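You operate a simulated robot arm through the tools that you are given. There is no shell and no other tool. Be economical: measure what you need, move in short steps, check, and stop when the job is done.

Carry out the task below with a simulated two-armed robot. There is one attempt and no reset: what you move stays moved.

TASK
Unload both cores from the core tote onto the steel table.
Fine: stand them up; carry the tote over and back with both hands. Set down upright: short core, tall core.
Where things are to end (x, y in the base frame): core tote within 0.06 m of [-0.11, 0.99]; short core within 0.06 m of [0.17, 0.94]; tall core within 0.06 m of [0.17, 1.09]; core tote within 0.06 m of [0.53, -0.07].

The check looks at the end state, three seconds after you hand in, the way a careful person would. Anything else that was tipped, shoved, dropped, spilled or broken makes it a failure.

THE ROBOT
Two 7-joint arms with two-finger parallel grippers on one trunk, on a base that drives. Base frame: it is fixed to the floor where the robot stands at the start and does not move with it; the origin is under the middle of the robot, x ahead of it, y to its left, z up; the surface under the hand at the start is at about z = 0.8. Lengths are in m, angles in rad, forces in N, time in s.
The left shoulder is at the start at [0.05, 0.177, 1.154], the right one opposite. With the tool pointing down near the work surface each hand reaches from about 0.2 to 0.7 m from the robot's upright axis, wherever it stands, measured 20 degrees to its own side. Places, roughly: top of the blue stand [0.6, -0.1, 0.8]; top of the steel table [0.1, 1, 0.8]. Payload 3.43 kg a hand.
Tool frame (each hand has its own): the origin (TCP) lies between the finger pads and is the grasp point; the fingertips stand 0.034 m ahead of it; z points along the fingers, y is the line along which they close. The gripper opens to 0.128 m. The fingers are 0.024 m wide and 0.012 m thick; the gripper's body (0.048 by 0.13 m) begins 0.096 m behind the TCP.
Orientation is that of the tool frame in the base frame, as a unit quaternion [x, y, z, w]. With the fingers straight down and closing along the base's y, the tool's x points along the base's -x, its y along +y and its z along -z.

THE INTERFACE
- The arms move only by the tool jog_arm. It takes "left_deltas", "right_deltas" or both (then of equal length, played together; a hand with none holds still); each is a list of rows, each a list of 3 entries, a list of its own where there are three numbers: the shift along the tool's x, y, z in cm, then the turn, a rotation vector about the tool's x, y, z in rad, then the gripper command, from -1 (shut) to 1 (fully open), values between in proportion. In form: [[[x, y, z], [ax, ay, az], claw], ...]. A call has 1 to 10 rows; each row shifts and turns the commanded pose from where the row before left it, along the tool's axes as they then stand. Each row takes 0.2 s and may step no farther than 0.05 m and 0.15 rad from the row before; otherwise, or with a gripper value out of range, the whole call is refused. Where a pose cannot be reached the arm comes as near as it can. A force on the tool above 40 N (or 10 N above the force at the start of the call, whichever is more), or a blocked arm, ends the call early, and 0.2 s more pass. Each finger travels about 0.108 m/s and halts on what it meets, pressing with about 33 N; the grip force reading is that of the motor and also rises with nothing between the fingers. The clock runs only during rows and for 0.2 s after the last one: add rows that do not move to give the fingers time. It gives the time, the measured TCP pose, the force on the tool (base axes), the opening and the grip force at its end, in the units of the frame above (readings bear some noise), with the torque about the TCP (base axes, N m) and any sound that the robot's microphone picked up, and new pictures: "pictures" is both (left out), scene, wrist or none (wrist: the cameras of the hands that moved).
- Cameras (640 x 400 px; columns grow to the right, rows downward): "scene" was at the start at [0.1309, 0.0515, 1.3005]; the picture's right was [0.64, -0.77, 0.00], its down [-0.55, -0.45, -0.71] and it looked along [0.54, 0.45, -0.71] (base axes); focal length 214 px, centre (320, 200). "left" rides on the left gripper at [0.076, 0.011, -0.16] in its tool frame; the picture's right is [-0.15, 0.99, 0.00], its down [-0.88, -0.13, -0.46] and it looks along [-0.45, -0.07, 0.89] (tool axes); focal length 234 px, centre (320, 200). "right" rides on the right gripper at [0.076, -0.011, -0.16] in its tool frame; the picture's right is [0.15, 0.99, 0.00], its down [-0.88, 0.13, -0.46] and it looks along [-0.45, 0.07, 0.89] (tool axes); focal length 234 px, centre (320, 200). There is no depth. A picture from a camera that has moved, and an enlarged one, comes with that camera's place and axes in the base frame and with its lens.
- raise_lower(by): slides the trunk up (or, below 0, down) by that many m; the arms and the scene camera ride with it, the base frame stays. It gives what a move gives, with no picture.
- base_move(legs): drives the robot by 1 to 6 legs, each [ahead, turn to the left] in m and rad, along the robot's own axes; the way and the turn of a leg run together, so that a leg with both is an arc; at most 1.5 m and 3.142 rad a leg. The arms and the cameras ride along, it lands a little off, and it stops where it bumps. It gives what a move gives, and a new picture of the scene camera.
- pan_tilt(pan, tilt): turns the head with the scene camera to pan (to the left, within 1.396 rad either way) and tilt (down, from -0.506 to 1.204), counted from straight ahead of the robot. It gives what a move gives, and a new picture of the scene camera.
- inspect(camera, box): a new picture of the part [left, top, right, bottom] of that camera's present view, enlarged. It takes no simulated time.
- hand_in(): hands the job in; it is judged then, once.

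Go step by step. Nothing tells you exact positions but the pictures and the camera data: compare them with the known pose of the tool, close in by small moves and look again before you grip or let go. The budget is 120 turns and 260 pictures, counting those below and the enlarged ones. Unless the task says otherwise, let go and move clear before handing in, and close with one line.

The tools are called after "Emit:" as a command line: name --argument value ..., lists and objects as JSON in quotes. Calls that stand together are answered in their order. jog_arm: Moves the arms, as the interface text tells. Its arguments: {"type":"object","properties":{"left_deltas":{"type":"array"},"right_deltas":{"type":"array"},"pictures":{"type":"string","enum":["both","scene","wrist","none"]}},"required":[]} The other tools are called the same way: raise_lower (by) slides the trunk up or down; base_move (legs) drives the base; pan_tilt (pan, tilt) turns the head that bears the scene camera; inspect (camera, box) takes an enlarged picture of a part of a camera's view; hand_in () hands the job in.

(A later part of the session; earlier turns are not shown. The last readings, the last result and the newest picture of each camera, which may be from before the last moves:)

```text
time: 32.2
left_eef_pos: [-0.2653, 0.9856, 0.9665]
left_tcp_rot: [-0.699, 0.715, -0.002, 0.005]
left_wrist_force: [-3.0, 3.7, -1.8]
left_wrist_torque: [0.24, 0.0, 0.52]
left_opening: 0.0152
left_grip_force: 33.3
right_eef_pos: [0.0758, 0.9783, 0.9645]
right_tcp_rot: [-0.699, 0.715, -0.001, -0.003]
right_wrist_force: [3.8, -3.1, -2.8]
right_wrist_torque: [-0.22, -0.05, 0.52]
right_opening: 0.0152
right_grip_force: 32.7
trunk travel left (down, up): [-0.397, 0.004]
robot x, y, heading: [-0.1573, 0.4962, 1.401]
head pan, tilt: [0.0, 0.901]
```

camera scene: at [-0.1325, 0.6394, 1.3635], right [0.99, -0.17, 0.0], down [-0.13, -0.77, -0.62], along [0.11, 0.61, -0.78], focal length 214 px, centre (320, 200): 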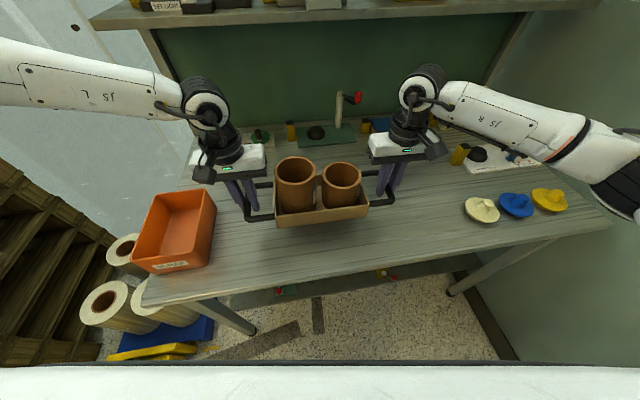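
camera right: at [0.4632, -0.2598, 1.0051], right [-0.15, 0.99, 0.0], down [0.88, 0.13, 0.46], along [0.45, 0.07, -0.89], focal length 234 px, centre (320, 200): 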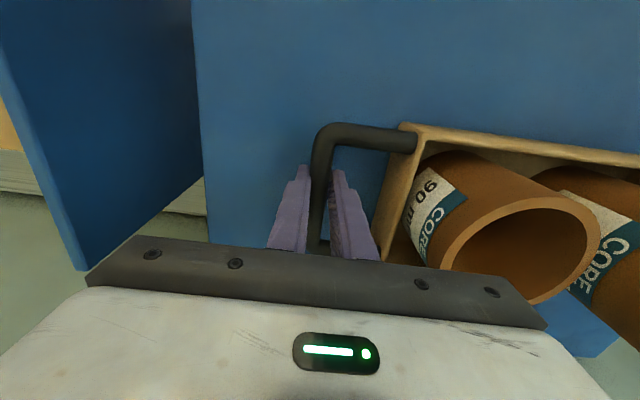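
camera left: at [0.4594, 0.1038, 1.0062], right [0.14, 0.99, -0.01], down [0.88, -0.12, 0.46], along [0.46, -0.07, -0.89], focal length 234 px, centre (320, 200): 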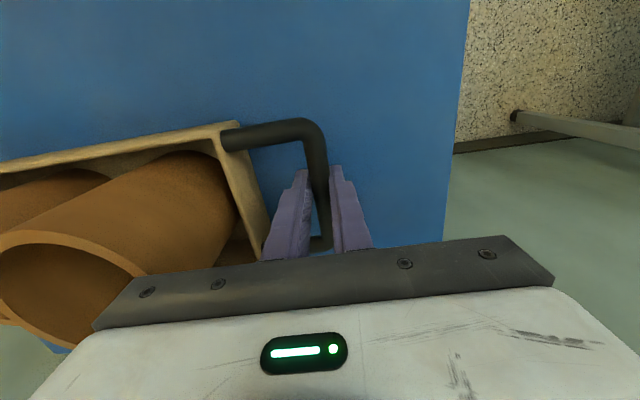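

Tote centre is now about [-0.095, 0.982]. I'll lower the trunk in steps.

Emit:
raise_lower --by -0.105

Emit:
raise_lower --by -0.01

Emit:
inspect --camera "scene" --box '[160, 100, 480, 300]'

```text
time: 33.4
left_eef_pos: [-0.2632, 0.989, 0.8848]
left_tcp_rot: [-0.7, 0.713, 0.005, 0.016]
left_wrist_force: [-5.6, -0.6, 18.8]
left_wrist_torque: [-0.57, 0.12, 0.19]
left_opening: 0.0153
left_grip_force: 32.9
right_eef_pos: [0.0764, 0.9828, 0.8847]
right_tcp_rot: [-0.698, 0.716, 0.01, 0.007]
right_wrist_force: [4.4, -2.2, 18.8]
right_wrist_torque: [-0.57, -0.04, 0.64]
right_opening: 0.0154
right_grip_force: 33.4
trunk travel left (down, up): [-0.304, 0.097]
robot x, y, heading: [-0.158, 0.4952, 1.396]
head pan, tilt: [0.0, 0.901]
stopped: the force on the tool passed its limit at 74 N (the readings are from after the stop); the commanded pose is now the measured one
```

```text
time: 33.7
left_eef_pos: [-0.2624, 0.9896, 0.8848]
left_tcp_rot: [-0.702, 0.712, 0.006, 0.018]
left_wrist_force: [-4.7, -8.1, 17.1]
left_wrist_torque: [-0.17, 0.36, 0.28]
left_opening: 0.0151
left_grip_force: 32.7
right_eef_pos: [0.0777, 0.9842, 0.8848]
right_tcp_rot: [-0.698, 0.716, 0.014, 0.008]
right_wrist_force: [2.7, -5.1, 12.3]
right_wrist_torque: [-0.3, -0.03, 0.59]
right_opening: 0.0152
right_grip_force: 32.8
trunk travel left (down, up): [-0.301, 0.1]
robot x, y, heading: [-0.1572, 0.4974, 1.398]
head pan, tilt: [0.0, 0.901]
stopped: the force on the tool passed its limit at 47 N (the readings are from after the stop); the commanded pose is now the measured one
```

```text
2.00 times, centred on (320, 200) of scene
camera zoom: at [-0.133, 0.6352, 1.2677], right [0.99, -0.17, 0.0], down [-0.13, -0.77, -0.62], along [0.11, 0.61, -0.78], focal length 429 px, centre (320, 200)
```

zoom: 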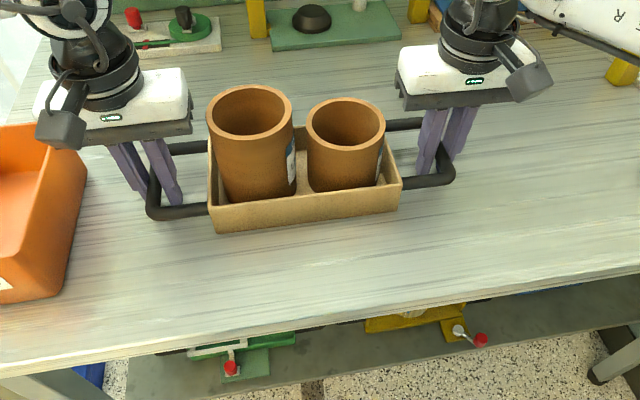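

The tote rests flat on the table, whose top is near z≈0.84. I'll open both hands part-way.

Emit:
jog_arm --left_deltas '[[[0, 0, -0.2], [0, 0, 0], -0.6], [[0, 0, 0], [0, 0, 0], -0.2], [[0, 0, 0], [0, 0, 0], -0.1], [[0, 0, 0], [0, 0, 0], -0.1]]' --right_deltas '[[[0, 0, -0.2], [0, 0, 0], -0.6], [[0, 0, 0], [0, 0, 0], -0.2], [[0, 0, 0], [0, 0, 0], -0.1], [[0, 0, 0], [0, 0, 0], -0.1]]'

```text
time: 34.7
left_eef_pos: [-0.2609, 0.9938, 0.885]
left_tcp_rot: [-0.701, 0.713, 0.005, 0.018]
left_wrist_force: [7.8, 3.3, 9.2]
left_wrist_torque: [0.01, 0.04, -0.07]
left_opening: 0.0528
left_grip_force: 0.1
right_eef_pos: [0.0766, 0.9865, 0.8855]
right_tcp_rot: [-0.698, 0.716, 0.013, 0.007]
right_wrist_force: [-8.5, 0.1, 9.9]
right_wrist_torque: [-0.08, -0.04, -0.11]
right_opening: 0.053
right_grip_force: 0.0
trunk travel left (down, up): [-0.301, 0.1]
robot x, y, heading: [-0.1514, 0.4952, 1.406]
head pan, tilt: [0.0, 0.901]
camera scene: at [-0.1328, 0.6377, 1.2679], right [0.99, -0.17, 0.0], down [-0.13, -0.77, -0.62], along [0.11, 0.61, -0.78], focal length 214 px, centre (320, 200)
camera right: at [0.0873, 0.9053, 1.0418], right [-0.99, -0.12, 0.0], down [-0.1, 0.87, 0.48], along [-0.06, 0.48, -0.88], focal length 234 px, centre (320, 200)
camera left: at [-0.2769, 0.9107, 1.0412], right [-0.99, 0.16, -0.01], down [0.14, 0.86, 0.49], along [0.09, 0.48, -0.87], focal length 234 px, centre (320, 200)
```

scene: 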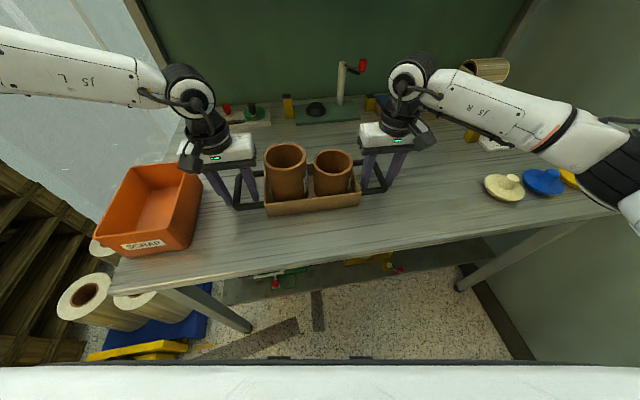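
right: 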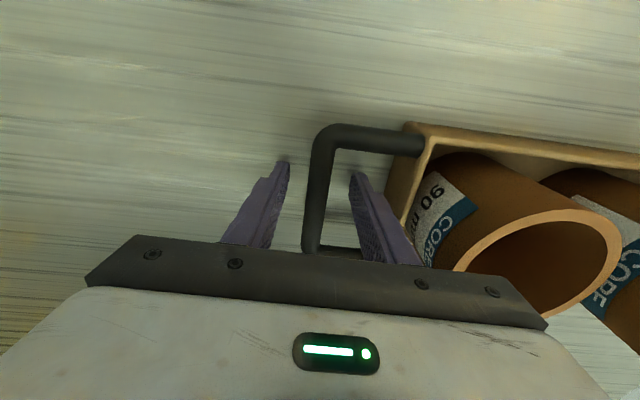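
left: 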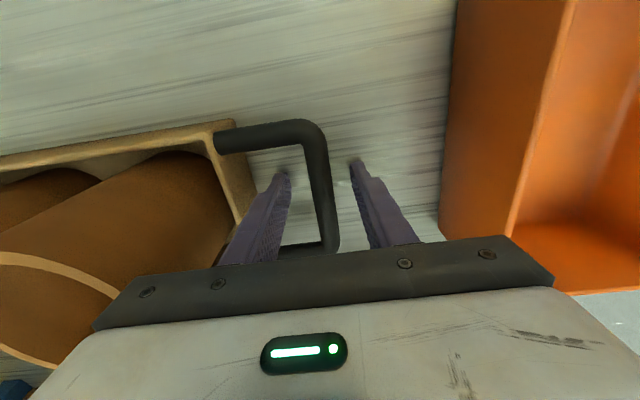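

Both handles are free. I'll rise straight up with the trunk.

Emit:
raise_lower --by 0.098

Emit:
pan_tilt --pan -0.1 --tilt 0.85

Emit:
inspect --camera "scene" --box '[220, 120, 460, 270]'

Emit:
inspect --camera "right" --box '[200, 60, 640, 335]'

Emit:
inspect --camera "left" --box '[0, 60, 440, 335]'

```text
time: 36.0
left_eef_pos: [-0.2634, 0.9926, 0.9826]
left_tcp_rot: [-0.701, 0.713, 0.005, 0.016]
left_wrist_force: [0.2, -0.2, 0.1]
left_wrist_torque: [-0.03, 0.01, -0.02]
left_opening: 0.0573
left_grip_force: 0.1
right_eef_pos: [0.0774, 0.9876, 0.9816]
right_tcp_rot: [-0.698, 0.716, 0.012, 0.006]
right_wrist_force: [0.0, -0.4, 0.2]
right_wrist_torque: [0.01, 0.0, 0.03]
right_opening: 0.0574
right_grip_force: 0.0
trunk travel left (down, up): [-0.399, 0.002]
robot x, y, heading: [-0.1546, 0.4929, 1.398]
head pan, tilt: [0.0, 0.901]
```

```text
time: 36.7
left_eef_pos: [-0.2631, 0.9926, 0.9818]
left_tcp_rot: [-0.701, 0.713, 0.004, 0.017]
left_wrist_force: [1.2, -0.6, -0.7]
left_wrist_torque: [0.02, -0.02, 0.01]
left_opening: 0.0574
left_grip_force: 0.0
right_eef_pos: [0.0754, 0.9865, 0.9814]
right_tcp_rot: [-0.697, 0.717, 0.011, 0.006]
right_wrist_force: [0.2, 0.2, 0.6]
right_wrist_torque: [0.04, -0.03, -0.01]
right_opening: 0.0575
right_grip_force: 0.1
trunk travel left (down, up): [-0.399, 0.002]
robot x, y, heading: [-0.1552, 0.4937, 1.398]
head pan, tilt: [-0.099, 0.85]
camera scene: at [-0.1247, 0.6398, 1.3695], right [0.96, -0.27, 0.0], down [-0.2, -0.72, -0.66], along [0.18, 0.64, -0.75], focal length 214 px, centre (320, 200)
```

scene: 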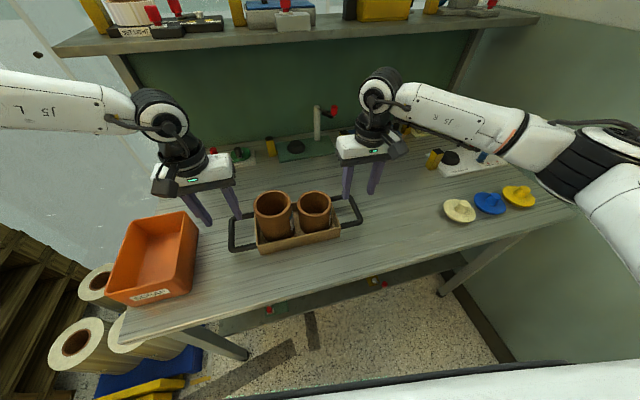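

```text
2.67 times, centred on (340, 195) of scene
camera zoom: at [-0.1247, 0.6398, 1.3695], right [0.96, -0.27, 0.0], down [-0.2, -0.72, -0.66], along [0.18, 0.64, -0.75], focal length 572 px, centre (267, 213)
```

zoom: 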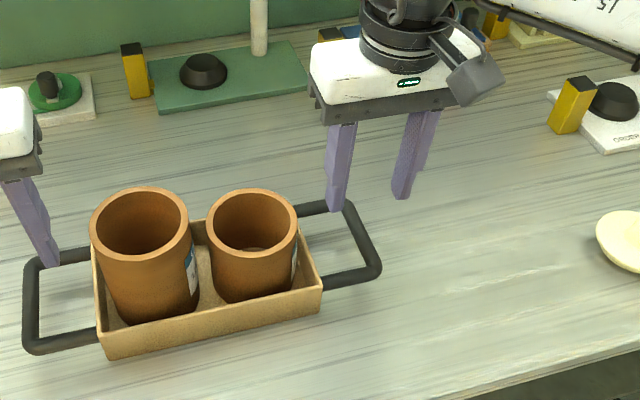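

```text
1.45 times, centred on (420, 198) of right
camera zoom: at [0.0876, 0.9061, 1.1389], right [-0.99, -0.12, 0.0], down [-0.1, 0.87, 0.48], along [-0.06, 0.47, -0.88], focal length 341 px, centre (174, 204)
```

zoom: 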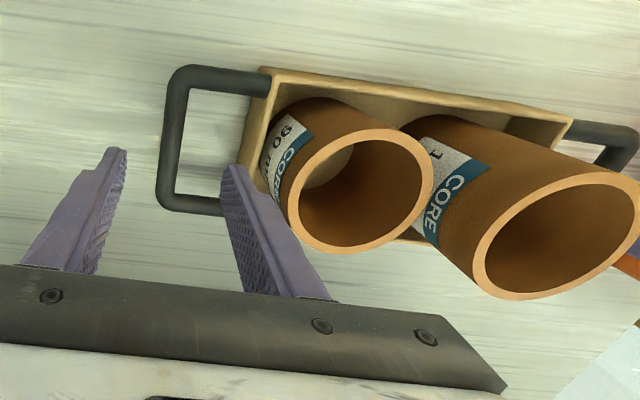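

```text
1.45 times, centred on (220, 198) of left
camera zoom: at [-0.2769, 0.9111, 1.1384], right [-0.99, 0.16, -0.01], down [0.14, 0.86, 0.48], along [0.09, 0.48, -0.88], focal length 341 px, centre (466, 204)
```

zoom: 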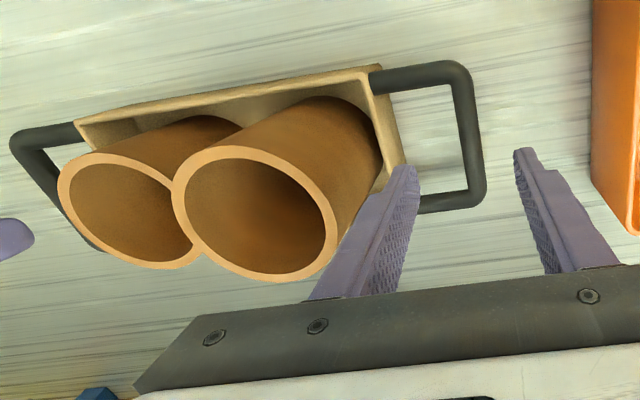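

The cores (about 0.09–0.095 m across) stand close together, so I'll grip each across the row (closing along base y) with the right hand. First I raise both hands, and turn the right tool about 1.5 rad with the gripper full open.

Emit:
jog_arm --left_deltas '[[[0, 1, -3], [0, 0, 0], -0.1], [[0, 1, -3], [0, 0, 0], -0.1], [[0, 1, -3], [0, 0, 0], -0.1], [[0, 1, -3], [0, 0, 0], -0.1], [[0, 0, 0], [0, 0, 0], -0.1], [[0, 0, 0], [0, 0, 0], -0.1], [[0, 0, 0], [0, 0, 0], -0.1], [[0, 0, 0], [0, 0, 0], -0.1], [[0, 0, 0], [0, 0, 0], -0.1], [[0, 0, 0], [0, 0, 0], -0.1]]' --right_deltas '[[[0, -2, -4], [0, 0, 0.15], -0.1], [[0, 0, -4], [0, 0, 0.15], -0.1], [[0, 0, 0], [0, 0, 0.15], 1], [[0, 0, 0], [0, 0, 0.15], 1], [[0, 0, 0], [0, 0, 0.15], 1], [[0, 0, 0], [0, 0, 0.15], 1], [[0, 0, 0], [0, 0, 0.15], 1], [[0, 0, 0], [0, 0, 0.15], 1], [[0, 0, 0], [0, 0, 0.15], 1], [[0, 0, 0], [0, 0, 0.15], 1]]' --pictures "scene"

```text
time: 38.9
left_eef_pos: [-0.3058, 0.9894, 1.1008]
left_tcp_rot: [-0.701, 0.713, 0.003, 0.016]
left_wrist_force: [-0.1, -0.3, 0.8]
left_wrist_torque: [-0.02, -0.03, 0.0]
left_opening: 0.0578
left_grip_force: 0.1
right_eef_pos: [0.0985, 0.9848, 1.0613]
right_tcp_rot: [-0.021, 1.0, 0.013, -0.003]
right_wrist_force: [-0.1, 0.2, -1.0]
right_wrist_torque: [-0.02, 0.01, -0.02]
right_opening: 0.1282
right_grip_force: 0.1
trunk travel left (down, up): [-0.399, 0.002]
robot x, y, heading: [-0.155, 0.4961, 1.398]
head pan, tilt: [-0.099, 0.85]
camera scene: at [-0.1246, 0.6398, 1.3695], right [0.96, -0.27, 0.0], down [-0.2, -0.72, -0.66], along [0.18, 0.64, -0.75], focal length 214 px, centre (320, 200)
```

scene: 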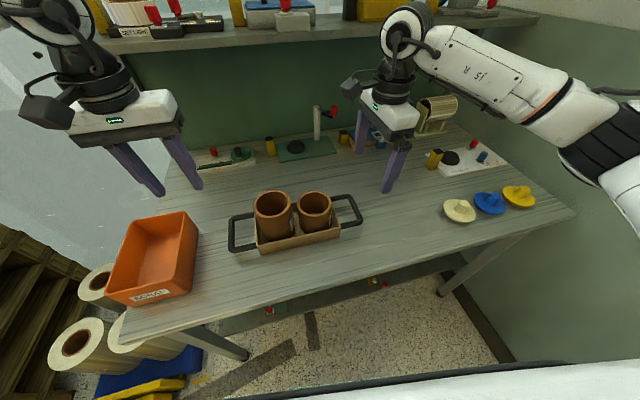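

The turned tool is square to the base frame. I'll move it over the short core (about [-0.037, 1.0]) at this height and look with the wrist camera.

Emit:
jog_arm --right_deltas '[[[0, 0, 0], [0.026, -0.006, 0.042], 1], [[4.5, 0.6, 0], [0, 0, 0], 1], [[4.5, 0.6, 0], [0, 0, 0], 1], [[4.5, 0.6, 0], [0, 0, 0], 1], [[0, 0, 0], [0, 0, 0], 1]]'

```text
time: 40.1
left_eef_pos: [-0.3052, 0.9888, 1.1014]
left_tcp_rot: [-0.701, 0.713, 0.006, 0.016]
left_wrist_force: [0.4, -0.1, -0.6]
left_wrist_torque: [0.01, 0.01, -0.01]
left_opening: 0.0579
left_grip_force: 0.0
right_eef_pos: [-0.0377, 1.0034, 1.0613]
right_tcp_rot: [-0.001, 1.0, 0.0, 0.0]
right_wrist_force: [0.9, 0.2, -0.8]
right_wrist_torque: [-0.01, 0.03, 0.0]
right_opening: 0.1279
right_grip_force: 0.2
trunk travel left (down, up): [-0.399, 0.002]
robot x, y, heading: [-0.1578, 0.4981, 1.403]
head pan, tilt: [-0.099, 0.85]
camera scene: at [-0.1238, 0.6396, 1.3695], right [0.96, -0.27, 0.0], down [-0.2, -0.72, -0.66], along [0.18, 0.64, -0.75], focal length 214 px, centre (320, 200)
camera right: at [-0.1131, 0.9926, 1.2208], right [-0.15, 0.99, 0.0], down [0.88, 0.13, 0.46], along [0.45, 0.07, -0.89], focal length 234 px, centre (320, 200)
```

scene: 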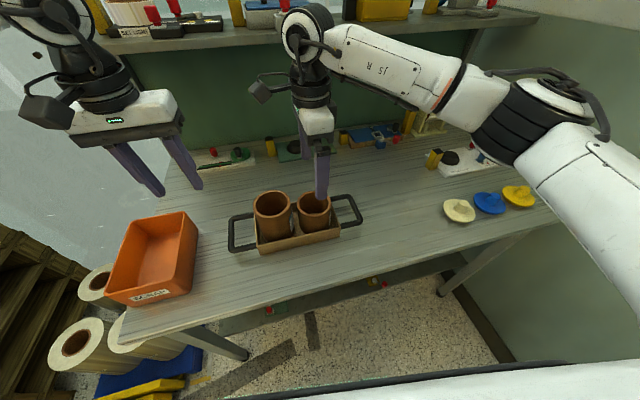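
right: 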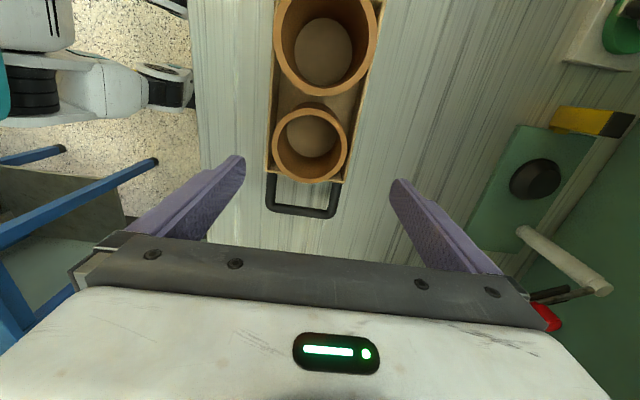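

The right hand reaches over the short core. Its centre is about [-0.0405, 0.992] and the tall core's about [-0.143, 0.994]; I'll correct and go down to z≈0.965.

Emit:
jog_arm --right_deltas '[[[0.3, -1.1, 0], [0, 0, 0], 1], [[0, 0, 3.2], [0, 0, 0], 1], [[0, 0, 3.2], [0, 0, 0], 1], [[0, 0, 3.2], [0, 0, 0], 1], [[0, 0, 0], [0, 0, 0], 1]]'

Emit:
inspect --camera "scene" --box '[220, 120, 420, 245]'

```text
time: 41.3
left_eef_pos: [-0.3062, 0.9896, 1.1015]
left_tcp_rot: [-0.701, 0.713, 0.004, 0.016]
left_wrist_force: [-0.4, 0.5, -0.4]
left_wrist_torque: [0.04, -0.01, -0.01]
left_opening: 0.0578
left_grip_force: 0.1
right_eef_pos: [-0.0429, 0.99, 0.9666]
right_tcp_rot: [-0.002, 1.0, -0.001, 0.0]
right_wrist_force: [-0.4, -0.5, -0.5]
right_wrist_torque: [-0.04, -0.02, -0.05]
right_opening: 0.1279
right_grip_force: 0.2
trunk travel left (down, up): [-0.399, 0.002]
robot x, y, heading: [-0.1559, 0.4934, 1.404]
head pan, tilt: [-0.099, 0.85]
camera scene: at [-0.1246, 0.6397, 1.3695], right [0.96, -0.27, 0.0], down [-0.2, -0.72, -0.66], along [0.18, 0.64, -0.75], focal length 214 px, centre (320, 200)
camera right: at [-0.1182, 0.9781, 1.1261], right [-0.15, 0.99, 0.0], down [0.88, 0.13, 0.46], along [0.45, 0.07, -0.89], focal length 234 px, centre (320, 200)
```

scene: 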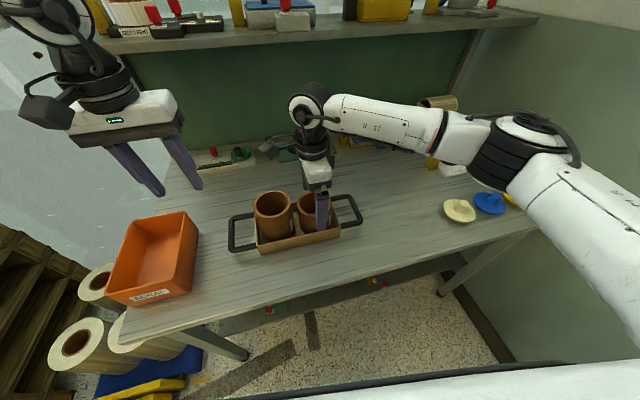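
right: 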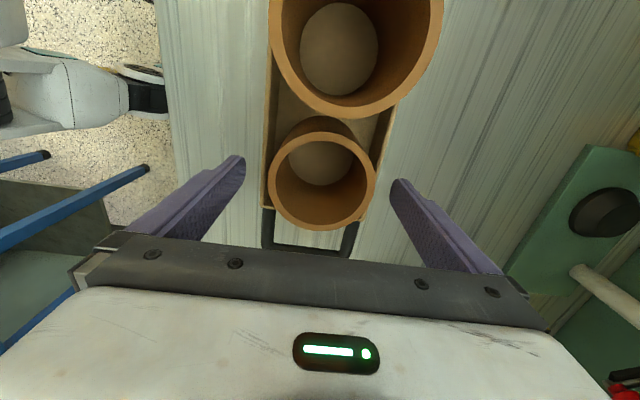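

```text
3.20 times, centred on (320, 182) of scene
camera zoom: at [-0.1246, 0.6397, 1.3695], right [0.96, -0.27, 0.0], down [-0.2, -0.72, -0.66], along [0.18, 0.64, -0.75], focal length 686 px, centre (320, 256)
```

zoom: 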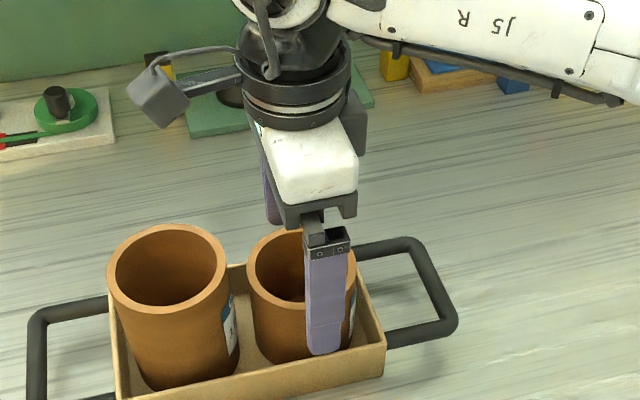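

The core sits centred between the fingers; a fine shift and descend to z≈0.932, fingertips just above the tote's rim.

Emit:
jog_arm --right_deltas '[[[-0.4, 0.2, 1.7], [0, 0, 0], 1], [[0, 0, 1.7], [0, 0, 0], 1], [[0, 0, 0], [0, 0, 0], 1]]' --pictures "wrist"

Emit:
inspect --camera "scene" --box '[260, 170, 380, 245]'

```text
time: 42.1
left_eef_pos: [-0.3062, 0.9892, 1.1014]
left_tcp_rot: [-0.701, 0.713, 0.004, 0.017]
left_wrist_force: [-0.2, -0.8, 0.5]
left_wrist_torque: [0.01, 0.01, -0.01]
left_opening: 0.0574
left_grip_force: 0.0
right_eef_pos: [-0.0373, 0.9916, 0.9326]
right_tcp_rot: [-0.002, 1.0, 0.0, -0.001]
right_wrist_force: [0.0, 0.0, 0.6]
right_wrist_torque: [0.03, 0.02, -0.02]
right_opening: 0.1278
right_grip_force: 0.1
trunk travel left (down, up): [-0.399, 0.002]
robot x, y, heading: [-0.162, 0.4964, 1.404]
head pan, tilt: [-0.099, 0.85]
camera right: at [-0.113, 0.9799, 1.0923], right [-0.15, 0.99, 0.0], down [0.88, 0.13, 0.46], along [0.45, 0.07, -0.89], focal length 234 px, centre (320, 200)
```

right: 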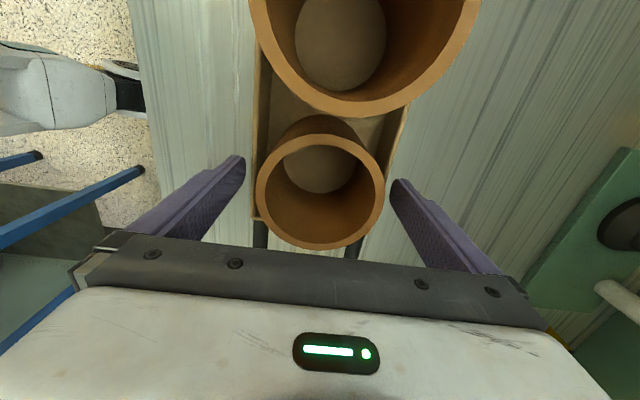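

```text
5.33 times, centred on (320, 208) of scene
camera zoom: at [-0.1246, 0.6398, 1.3695], right [0.96, -0.27, 0.0], down [-0.2, -0.72, -0.66], along [0.18, 0.64, -0.75], focal length 1144 px, centre (320, 160)
```

zoom: 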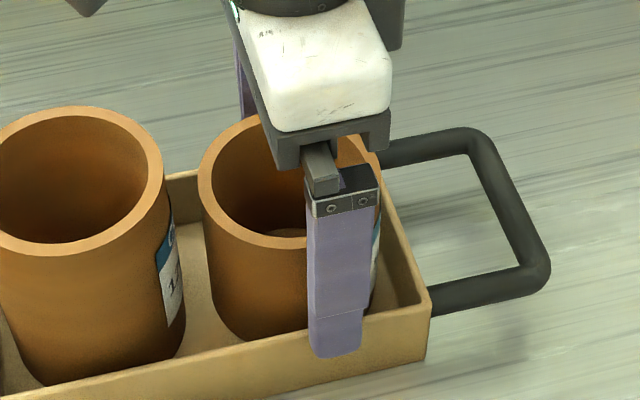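

The fingers bracket the core above the rim. I'll close.

Emit:
jog_arm --right_deltas '[[[0, 0, 0], [0, 0, 0], 0.5], [[0, 0, 0], [0, 0, 0], 0.2], [[0, 0, 0], [0, 0, 0], -0.2], [[0, 0, 0], [0, 0, 0], -0.2]]' --pictures "wrist"

Emit:
inspect --camera "scene" --box '[260, 170, 380, 245]'

```text
time: 43.1
left_eef_pos: [-0.3059, 0.99, 1.1003]
left_tcp_rot: [-0.7, 0.714, 0.004, 0.017]
left_wrist_force: [0.0, -0.2, -0.3]
left_wrist_torque: [-0.05, -0.02, -0.01]
left_opening: 0.0574
left_grip_force: 0.0
right_eef_pos: [-0.0373, 0.991, 0.9319]
right_tcp_rot: [-0.001, 1.0, 0.0, 0.0]
right_wrist_force: [0.3, -1.1, 0.2]
right_wrist_torque: [-0.08, -0.03, -0.01]
right_opening: 0.1198
right_grip_force: 33.3
trunk travel left (down, up): [-0.399, 0.002]
robot x, y, heading: [-0.1516, 0.4987, 1.4]
head pan, tilt: [-0.099, 0.85]
camera right: at [-0.113, 0.98, 1.0923], right [-0.15, 0.99, 0.0], down [0.88, 0.13, 0.46], along [0.45, 0.07, -0.89], focal length 234 px, centre (320, 200)
```

right: 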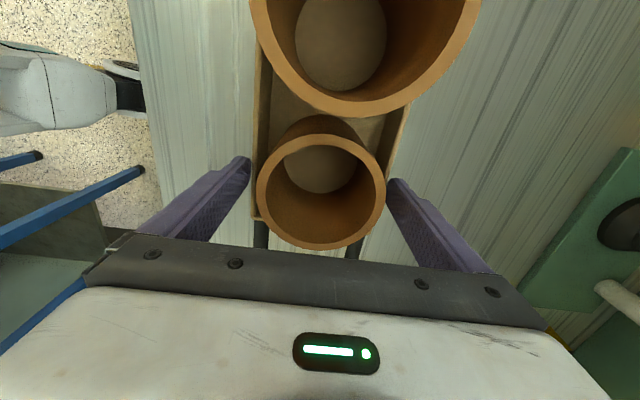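

```text
5.33 times, centred on (320, 208) of scene
camera zoom: at [-0.1245, 0.64, 1.3695], right [0.96, -0.27, 0.0], down [-0.2, -0.72, -0.66], along [0.18, 0.64, -0.75], focal length 1144 px, centre (320, 160)
```

zoom: 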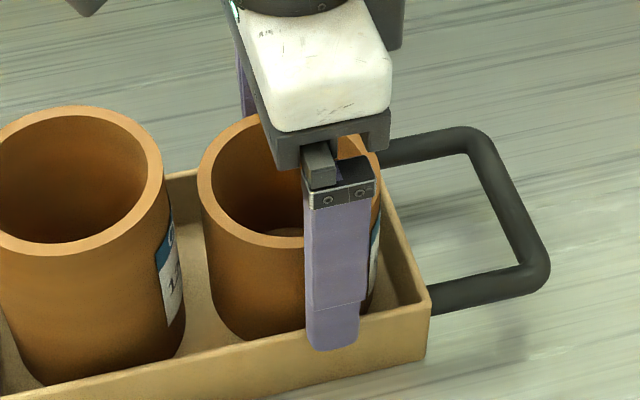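

The fingers stopped at 0.12 m: that's the tote's walls, not the core. I'll open, rise 6 mm and close again on the core's exposed part.

Emit:
jog_arm --right_deltas '[[[0, 0, 0], [0, 0, 0], 1], [[0, 0, -0.6], [0, 0, 0], 1], [[0, 0, 0], [0, 0, 0], 0.5], [[0, 0, 0], [0, 0, 0], 0.3], [[0, 0, 0], [0, 0, 0], 0.3], [[0, 0, 0], [0, 0, 0], 0.3]]' --pictures "wrist"

Emit:
inspect --camera "scene" --box '[260, 170, 380, 245]'

```text
time: 44.5
left_eef_pos: [-0.3069, 0.9891, 1.1018]
left_tcp_rot: [-0.701, 0.713, 0.005, 0.016]
left_wrist_force: [-0.2, 0.3, -0.1]
left_wrist_torque: [-0.02, -0.01, -0.03]
left_opening: 0.0575
left_grip_force: 0.1
right_eef_pos: [-0.0377, 0.9915, 0.9398]
right_tcp_rot: [-0.002, 1.0, 0.0, 0.001]
right_wrist_force: [-0.1, -0.6, 1.0]
right_wrist_torque: [-0.06, 0.07, 0.02]
right_opening: 0.0875
right_grip_force: 32.9
trunk travel left (down, up): [-0.399, 0.002]
robot x, y, heading: [-0.1545, 0.494, 1.395]
head pan, tilt: [-0.099, 0.85]
camera right: at [-0.1134, 0.9803, 1.0988], right [-0.15, 0.99, 0.0], down [0.88, 0.13, 0.46], along [0.45, 0.07, -0.89], focal length 234 px, centre (320, 200)
```

right: 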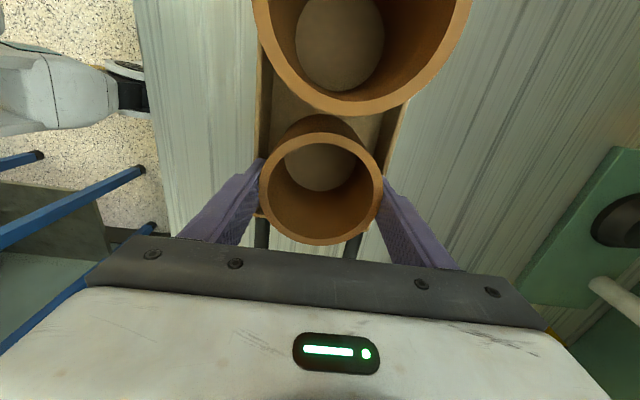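

```text
5.33 times, centred on (320, 208) of scene
camera zoom: at [-0.1246, 0.6397, 1.3695], right [0.96, -0.27, 0.0], down [-0.2, -0.72, -0.66], along [0.18, 0.64, -0.75], focal length 1144 px, centre (320, 160)
```

zoom: 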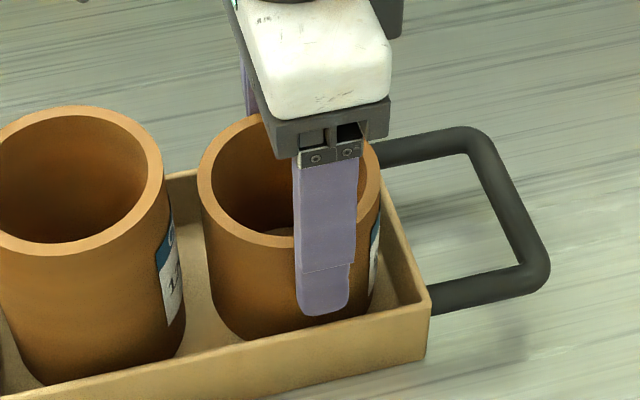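

It holds a 0.0875 m chord of the core, but the core centre looks about 1.1 cm toward -x of the pads. I'll open a bit, shift 1.1 cm and grip again.

Emit:
jog_arm --right_deltas '[[[0, 0, 0], [0, 0, 0], 0.75], [[1.1, 0, 0], [0, 0, 0], 0.75], [[0, 0, 0], [0, 0, 0], 0.3], [[0, 0, 0], [0, 0, 0], 0.2], [[0, 0, 0], [0, 0, 0], 0.2]]' --pictures "wrist"

```text
time: 45.7
left_eef_pos: [-0.3053, 0.9892, 1.1021]
left_tcp_rot: [-0.701, 0.713, 0.004, 0.017]
left_wrist_force: [-0.4, -0.7, -0.1]
left_wrist_torque: [0.03, -0.03, 0.0]
left_opening: 0.0578
left_grip_force: 0.0
right_eef_pos: [-0.0481, 0.992, 0.9388]
right_tcp_rot: [-0.001, 1.0, 0.0, 0.0]
right_wrist_force: [0.5, 0.1, -0.6]
right_wrist_torque: [-0.05, 0.01, 0.02]
right_opening: 0.0875
right_grip_force: 33.0
trunk travel left (down, up): [-0.399, 0.002]
robot x, y, heading: [-0.1538, 0.4963, 1.399]
head pan, tilt: [-0.099, 0.85]
camera right: at [-0.1238, 0.9807, 1.098], right [-0.15, 0.99, 0.0], down [0.88, 0.13, 0.46], along [0.45, 0.07, -0.89], focal length 234 px, centre (320, 200)
```

right: 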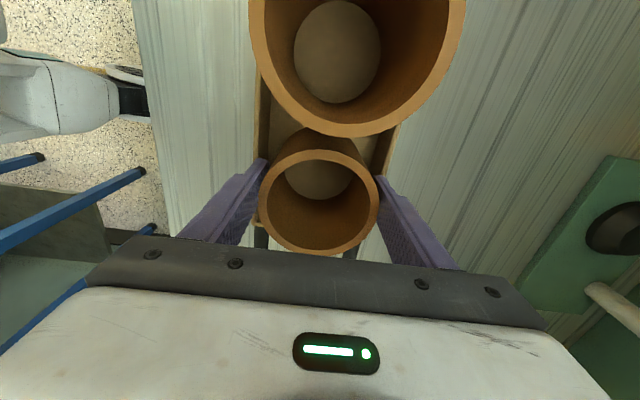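

Centred now. I'll lift the short core straight up 12 cm.

Emit:
jog_arm --right_deltas '[[[0, 0, -2], [0, 0, 0], 0.2], [[0, 0, -4], [0, 0, 0], 0.2], [[0, 0, -4], [0, 0, 0], 0.2], [[0, 0, -3], [0, 0, 0], 0.2], [[0, 0, 0], [0, 0, 0], 0.2]]'

```text
time: 46.9
left_eef_pos: [-0.306, 0.9885, 1.1029]
left_tcp_rot: [-0.701, 0.713, 0.004, 0.016]
left_wrist_force: [0.8, 0.8, -0.8]
left_wrist_torque: [0.01, 0.02, 0.01]
left_opening: 0.0577
left_grip_force: 0.1
right_eef_pos: [-0.0461, 0.9897, 1.0641]
right_tcp_rot: [-0.002, 1.0, -0.001, 0.001]
right_wrist_force: [0.3, -0.1, -1.5]
right_wrist_torque: [0.05, 0.03, -0.03]
right_opening: 0.0873
right_grip_force: 33.1
trunk travel left (down, up): [-0.399, 0.002]
robot x, y, heading: [-0.1537, 0.4976, 1.399]
head pan, tilt: [-0.099, 0.85]
camera scene: at [-0.1245, 0.6401, 1.3695], right [0.96, -0.27, 0.0], down [-0.2, -0.72, -0.66], along [0.18, 0.64, -0.75], focal length 214 px, centre (320, 200)
camera right: at [-0.1217, 0.9787, 1.2236], right [-0.15, 0.99, 0.0], down [0.88, 0.13, 0.46], along [0.45, 0.07, -0.89], focal length 234 px, centre (320, 200)
```

scene: 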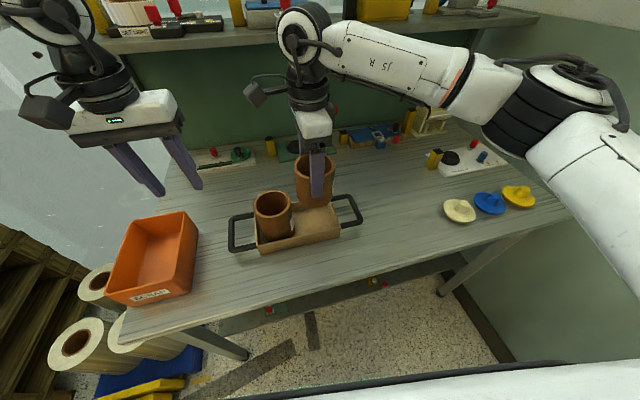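
right: 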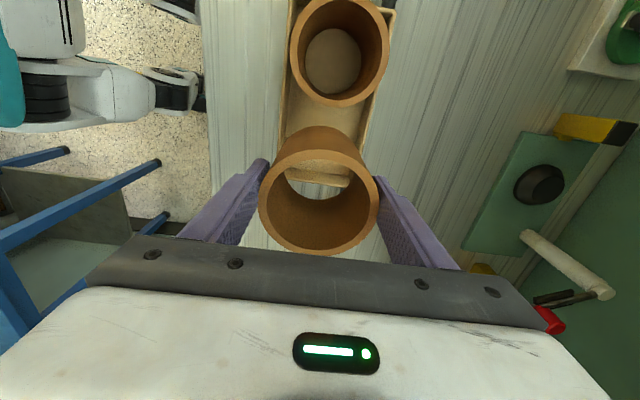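

The core is up and straight. I'll carry it over to [0.168, 0.94].

Emit:
jog_arm --right_deltas '[[[-3.6, -0.83, 0], [0, 0, 0], 0.2], [[-3.6, -0.83, 0], [0, 0, 0], 0.2], [[-3.6, -0.83, 0], [0, 0, 0], 0.2], [[-3.6, -0.83, 0], [0, 0, 0], 0.2], [[-3.6, -0.83, 0], [0, 0, 0], 0.2], [[-3.4, -0.83, 0], [0, 0, 0], 0.2], [[0, 0, 0], [0, 0, 0], 0.2]]'

```text
time: 48.5
left_eef_pos: [-0.3062, 0.9897, 1.1027]
left_tcp_rot: [-0.701, 0.713, 0.004, 0.017]
left_wrist_force: [0.0, 0.7, 0.0]
left_wrist_torque: [0.01, -0.05, -0.01]
left_opening: 0.0577
left_grip_force: 0.1
right_eef_pos: [0.1658, 0.9419, 1.0696]
right_tcp_rot: [-0.003, 1.0, 0.0, 0.0]
right_wrist_force: [0.4, -0.1, -1.6]
right_wrist_torque: [-0.01, -0.01, 0.0]
right_opening: 0.0873
right_grip_force: 33.4
trunk travel left (down, up): [-0.399, 0.002]
robot x, y, heading: [-0.1571, 0.4984, 1.397]
head pan, tilt: [-0.099, 0.85]
camera scene: at [-0.125, 0.6401, 1.3695], right [0.96, -0.27, 0.0], down [-0.2, -0.72, -0.66], along [0.18, 0.64, -0.75], focal length 214 px, centre (320, 200)
camera right: at [0.0907, 0.9297, 1.229], right [-0.15, 0.99, 0.0], down [0.88, 0.13, 0.46], along [0.45, 0.07, -0.89], focal length 234 px, centre (320, 200)
```

scene: 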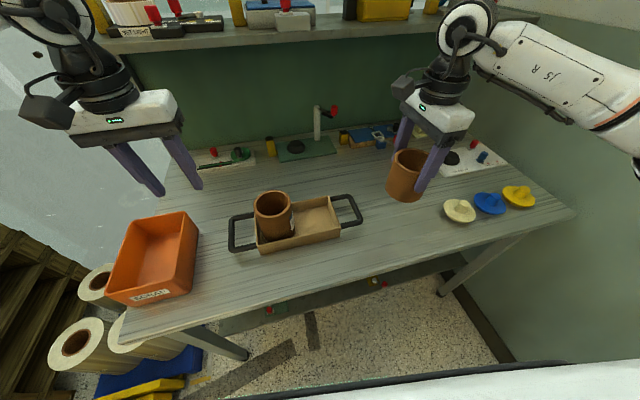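
right: 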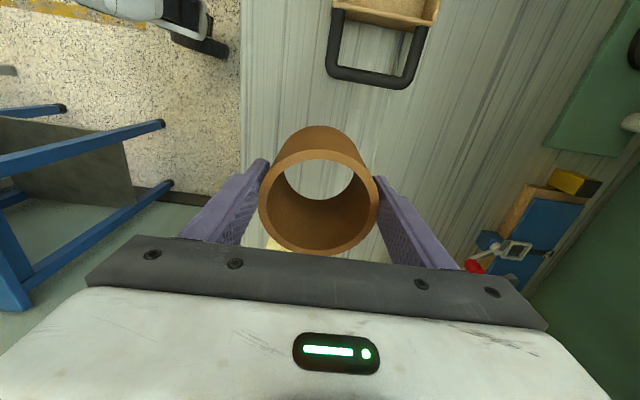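

The spot is clear. I'll lower to just above the table.

Emit:
jog_arm --right_deltas '[[[0, 0, 4], [0, 0, 0], 0.2], [[0, 0, 4], [0, 0, 0], 0.2], [[0, 0, 3], [0, 0, 0], 0.2], [[0, 0, 1.5], [0, 0, 0], 0.2], [[0, 0, 0.5], [0, 0, 0], 0.2], [[0, 0, 0], [0, 0, 0], 0.2]]' --pictures "scene"

Emit:
inspect --camera "scene" --box '[340, 140, 500, 240]'

```text
time: 49.9
left_eef_pos: [-0.3054, 0.9894, 1.1017]
left_tcp_rot: [-0.701, 0.713, 0.004, 0.017]
left_wrist_force: [0.1, 0.7, -0.1]
left_wrist_torque: [-0.01, 0.02, -0.01]
left_opening: 0.0572
left_grip_force: 0.0
right_eef_pos: [0.1673, 0.9429, 0.9375]
right_tcp_rot: [-0.002, 1.0, 0.0, 0.0]
right_wrist_force: [0.6, 0.3, -1.6]
right_wrist_torque: [0.0, 0.02, 0.02]
right_opening: 0.0872
right_grip_force: 33.3
trunk travel left (down, up): [-0.399, 0.002]
robot x, y, heading: [-0.1556, 0.4977, 1.397]
head pan, tilt: [-0.099, 0.85]
camera scene: at [-0.1246, 0.6399, 1.3695], right [0.96, -0.27, 0.0], down [-0.2, -0.72, -0.66], along [0.18, 0.64, -0.75], focal length 214 px, centre (320, 200)
```

scene: 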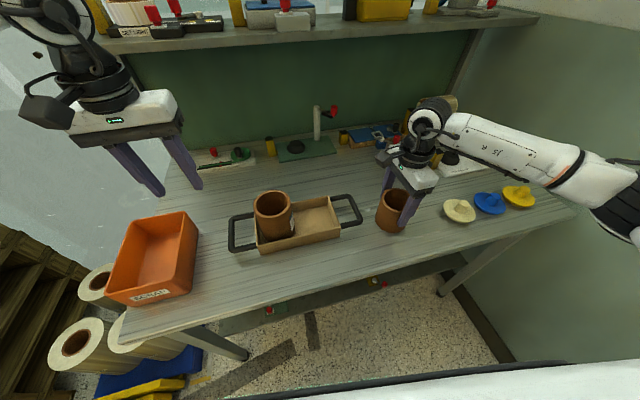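

```text
4.00 times, centred on (420, 190) of scene
camera zoom: at [-0.1246, 0.6399, 1.3695], right [0.96, -0.27, 0.0], down [-0.2, -0.72, -0.66], along [0.18, 0.64, -0.75], focal length 858 px, centre (-80, 240)
```

zoom: 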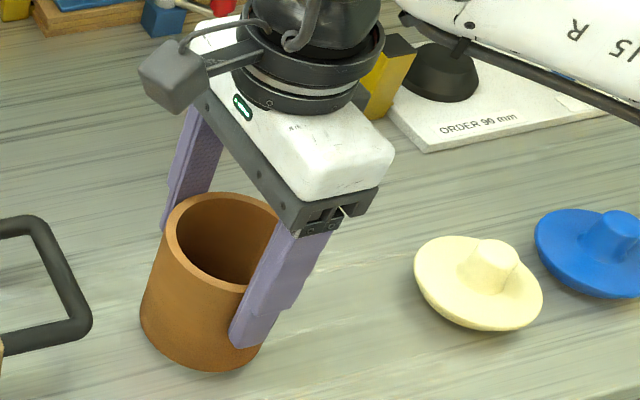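

Still free. I'll feel for the table in small steps.

Emit:
jog_arm --right_deltas '[[[0, 0, 0.4], [0, 0, 0], 0.2], [[0, 0, 0.3], [0, 0, 0], 0.2], [[0, 0, 0], [0, 0, 0], 0.2]]' --pictures "none"

```text
time: 50.7
left_eef_pos: [-0.3062, 0.9897, 1.1018]
left_tcp_rot: [-0.701, 0.713, 0.004, 0.017]
left_wrist_force: [0.6, 0.6, -0.2]
left_wrist_torque: [0.01, 0.01, 0.02]
left_opening: 0.0578
left_grip_force: 0.0
right_eef_pos: [0.1645, 0.9424, 0.9313]
right_tcp_rot: [-0.002, 1.0, 0.0, 0.0]
right_wrist_force: [0.2, -1.2, -0.7]
right_wrist_torque: [0.01, 0.02, -0.01]
right_opening: 0.0874
right_grip_force: 32.3
trunk travel left (down, up): [-0.399, 0.002]
robot x, y, heading: [-0.1582, 0.4936, 1.404]
head pan, tilt: [-0.099, 0.85]
```

Emit:
jog_arm --right_deltas '[[[0, 0, 0.2], [0, 0, 0], 0.2], [[0, 0, 0.2], [0, 0, 0], 0.2], [[0, 0, 0], [0, 0, 0], 0.2]]' --pictures "none"

```text
time: 51.5
left_eef_pos: [-0.3059, 0.9876, 1.103]
left_tcp_rot: [-0.701, 0.713, 0.005, 0.018]
left_wrist_force: [0.1, 0.0, 0.7]
left_wrist_torque: [0.01, -0.03, 0.02]
left_opening: 0.0576
left_grip_force: 0.1
right_eef_pos: [0.1647, 0.9431, 0.9292]
right_tcp_rot: [-0.001, 1.0, 0.002, 0.001]
right_wrist_force: [3.5, -5.9, 23.6]
right_wrist_torque: [-1.03, -0.06, 0.04]
right_opening: 0.0873
right_grip_force: 32.9
trunk travel left (down, up): [-0.399, 0.002]
robot x, y, heading: [-0.1544, 0.495, 1.397]
head pan, tilt: [-0.099, 0.85]
```

It touches the table at 0.930. I'll ease up 2 mm, open and rise.

Emit:
jog_arm --right_deltas '[[[0, 0, -0.15], [0, 0, 0], 0.25], [[0, 0, 0], [0, 0, 0], 0.6], [[0, 0, 0], [0, 0, 0], 1], [[0, 0, 0], [0, 0, 0], 1], [[0, 0, -4], [0, 0, 0], 1], [[0, 0, -4.5], [0, 0, 0], 1], [[0, 0, -4.5], [0, 0, 0], 1], [[0, 0, 0], [0, 0, 0], 1]]'

```text
time: 53.3
left_eef_pos: [-0.3046, 0.9888, 1.1]
left_tcp_rot: [-0.701, 0.713, 0.005, 0.016]
left_wrist_force: [-0.7, -0.1, 0.2]
left_wrist_torque: [0.02, 0.01, -0.01]
left_opening: 0.0579
left_grip_force: 0.1
right_eef_pos: [0.1676, 0.9407, 1.0577]
right_tcp_rot: [-0.001, 1.0, -0.001, 0.0]
right_wrist_force: [-0.3, 0.3, 0.4]
right_wrist_torque: [-0.02, 0.02, 0.03]
right_opening: 0.1279
right_grip_force: 0.1
trunk travel left (down, up): [-0.399, 0.002]
robot x, y, heading: [-0.1544, 0.4973, 1.402]
head pan, tilt: [-0.099, 0.85]
camera scene: at [-0.1244, 0.64, 1.3695], right [0.96, -0.27, 0.0], down [-0.2, -0.72, -0.66], along [0.18, 0.64, -0.75], focal length 214 px, centre (320, 200)
camera right: at [0.0926, 0.9301, 1.2181], right [-0.15, 0.99, 0.0], down [0.88, 0.13, 0.46], along [0.45, 0.07, -0.89], focal length 234 px, centre (320, 200)
```

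scene: 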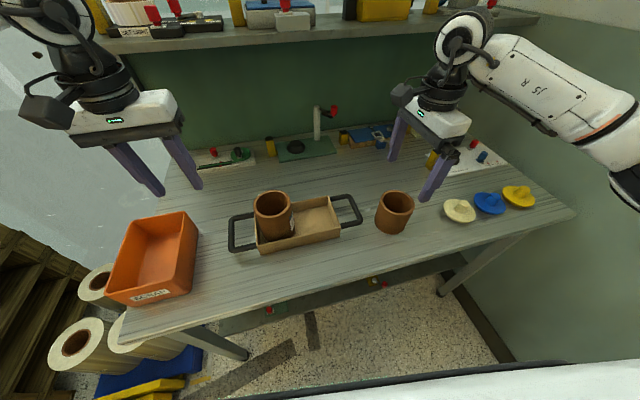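
right: 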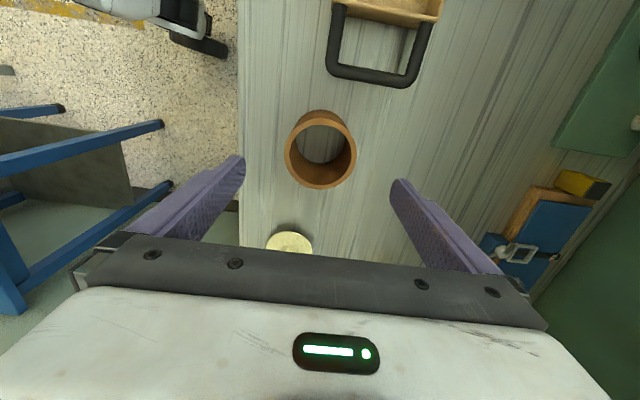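

The short core stands at its place. Next I'll move the left hand 8 cm further out for room and bring the right hand over the tall core at about [-0.146, 0.994].

Emit:
jog_arm --left_deltas '[[[0, 2.5, 0], [0, 0, 0], -0.1], [[0, 2.5, 0], [0, 0, 0], -0.1], [[0, 3, 0], [0, 0, 0], -0.1], [[0, 0, 0], [0, 0, 0], -0.1], [[0, 0, 0], [0, 0, 0], -0.1], [[0, 0, 0], [0, 0, 0], -0.1], [[0, 0, 0], [0, 0, 0], -0.1], [[0, 0, 0], [0, 0, 0], -0.1]]' --right_deltas '[[[4.4, 0.75, -0.2], [0, 0, 0], 1], [[4.4, 0.75, -0.2], [0, 0, 0], 1], [[4.4, 0.75, -0.2], [0, 0, 0], 1], [[4.4, 0.75, -0.2], [0, 0, 0], 1], [[4.4, 0.75, -0.2], [0, 0, 0], 1], [[4.4, 0.75, 0], [0, 0, 0], 1], [[4.4, 0.75, 0], [0, 0, 0], 1], [[0, 0, 0], [0, 0, 0], 1]]'

```text
time: 55.1
left_eef_pos: [-0.3855, 0.9898, 1.0989]
left_tcp_rot: [-0.701, 0.713, 0.005, 0.016]
left_wrist_force: [0.4, -0.7, 0.0]
left_wrist_torque: [0.03, 0.01, 0.01]
left_opening: 0.0577
left_grip_force: 0.1
right_eef_pos: [-0.1403, 0.9948, 1.069]
right_tcp_rot: [-0.002, 1.0, 0.0, 0.0]
right_wrist_force: [0.3, -0.1, -0.2]
right_wrist_torque: [0.0, 0.0, -0.03]
right_opening: 0.1279
right_grip_force: 0.0
trunk travel left (down, up): [-0.399, 0.002]
robot x, y, heading: [-0.157, 0.4907, 1.4]
head pan, tilt: [-0.099, 0.85]
camera scene: at [-0.1238, 0.6398, 1.3695], right [0.96, -0.27, 0.0], down [-0.2, -0.72, -0.66], along [0.18, 0.64, -0.75], focal length 214 px, centre (320, 200)
camera right: at [-0.2146, 0.9834, 1.2285], right [-0.15, 0.99, 0.0], down [0.88, 0.13, 0.46], along [0.45, 0.07, -0.89], focal length 234 px, centre (320, 200)
camera left: at [-0.4, 0.9086, 1.2556], right [-0.99, 0.16, -0.01], down [0.14, 0.86, 0.48], along [0.09, 0.48, -0.88], focal length 234 px, centre (320, 200)
```

scene: 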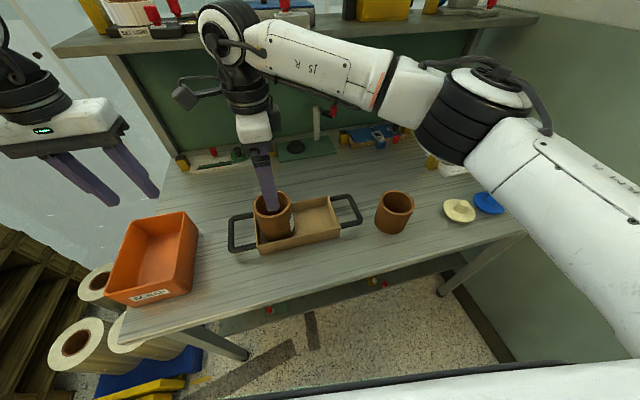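
right: 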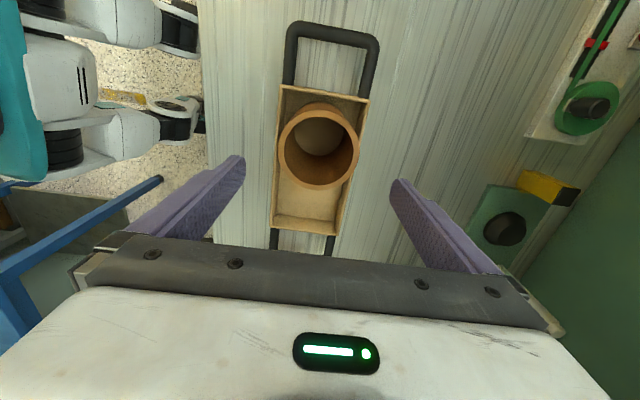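
left: 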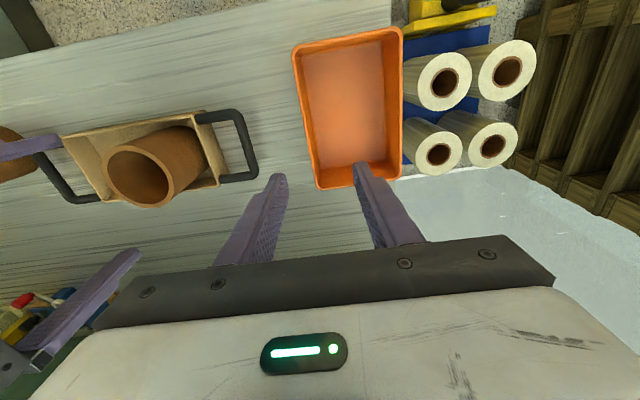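

The tall core's rim is about z 0.98, centre [-0.153, 0.992]. I'll centre and go down to z≈0.948.

Emit:
jog_arm --right_deltas '[[[1.2, -0.3, 0], [0, 0, 0], 1], [[0, 0, 4], [0, 0, 0], 1], [[0, 0, 4], [0, 0, 0], 1], [[0, 0, 4], [0, 0, 0], 1], [[0, 0, 0], [0, 0, 0], 1]]' --pictures "wrist"

```text
time: 56.3
left_eef_pos: [-0.3859, 0.9897, 1.0988]
left_tcp_rot: [-0.7, 0.714, 0.004, 0.016]
left_wrist_force: [0.3, 0.5, 0.1]
left_wrist_torque: [0.01, 0.04, -0.02]
left_opening: 0.0573
left_grip_force: 0.1
right_eef_pos: [-0.153, 0.9943, 0.949]
right_tcp_rot: [-0.002, 1.0, 0.001, 0.0]
right_wrist_force: [0.3, -0.9, -0.1]
right_wrist_torque: [-0.03, -0.01, -0.02]
right_opening: 0.128
right_grip_force: 0.2
trunk travel left (down, up): [-0.399, 0.002]
robot x, y, heading: [-0.1535, 0.4943, 1.397]
head pan, tilt: [-0.099, 0.85]
camera right: at [-0.2282, 0.9817, 1.1078], right [-0.15, 0.99, 0.0], down [0.88, 0.13, 0.46], along [0.45, 0.07, -0.89], focal length 234 px, centre (320, 200)
```

right: 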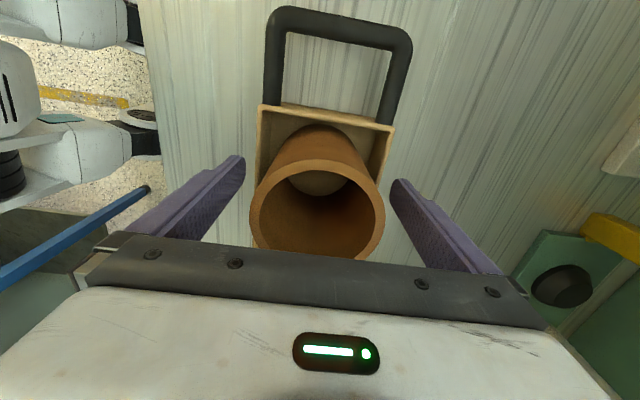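

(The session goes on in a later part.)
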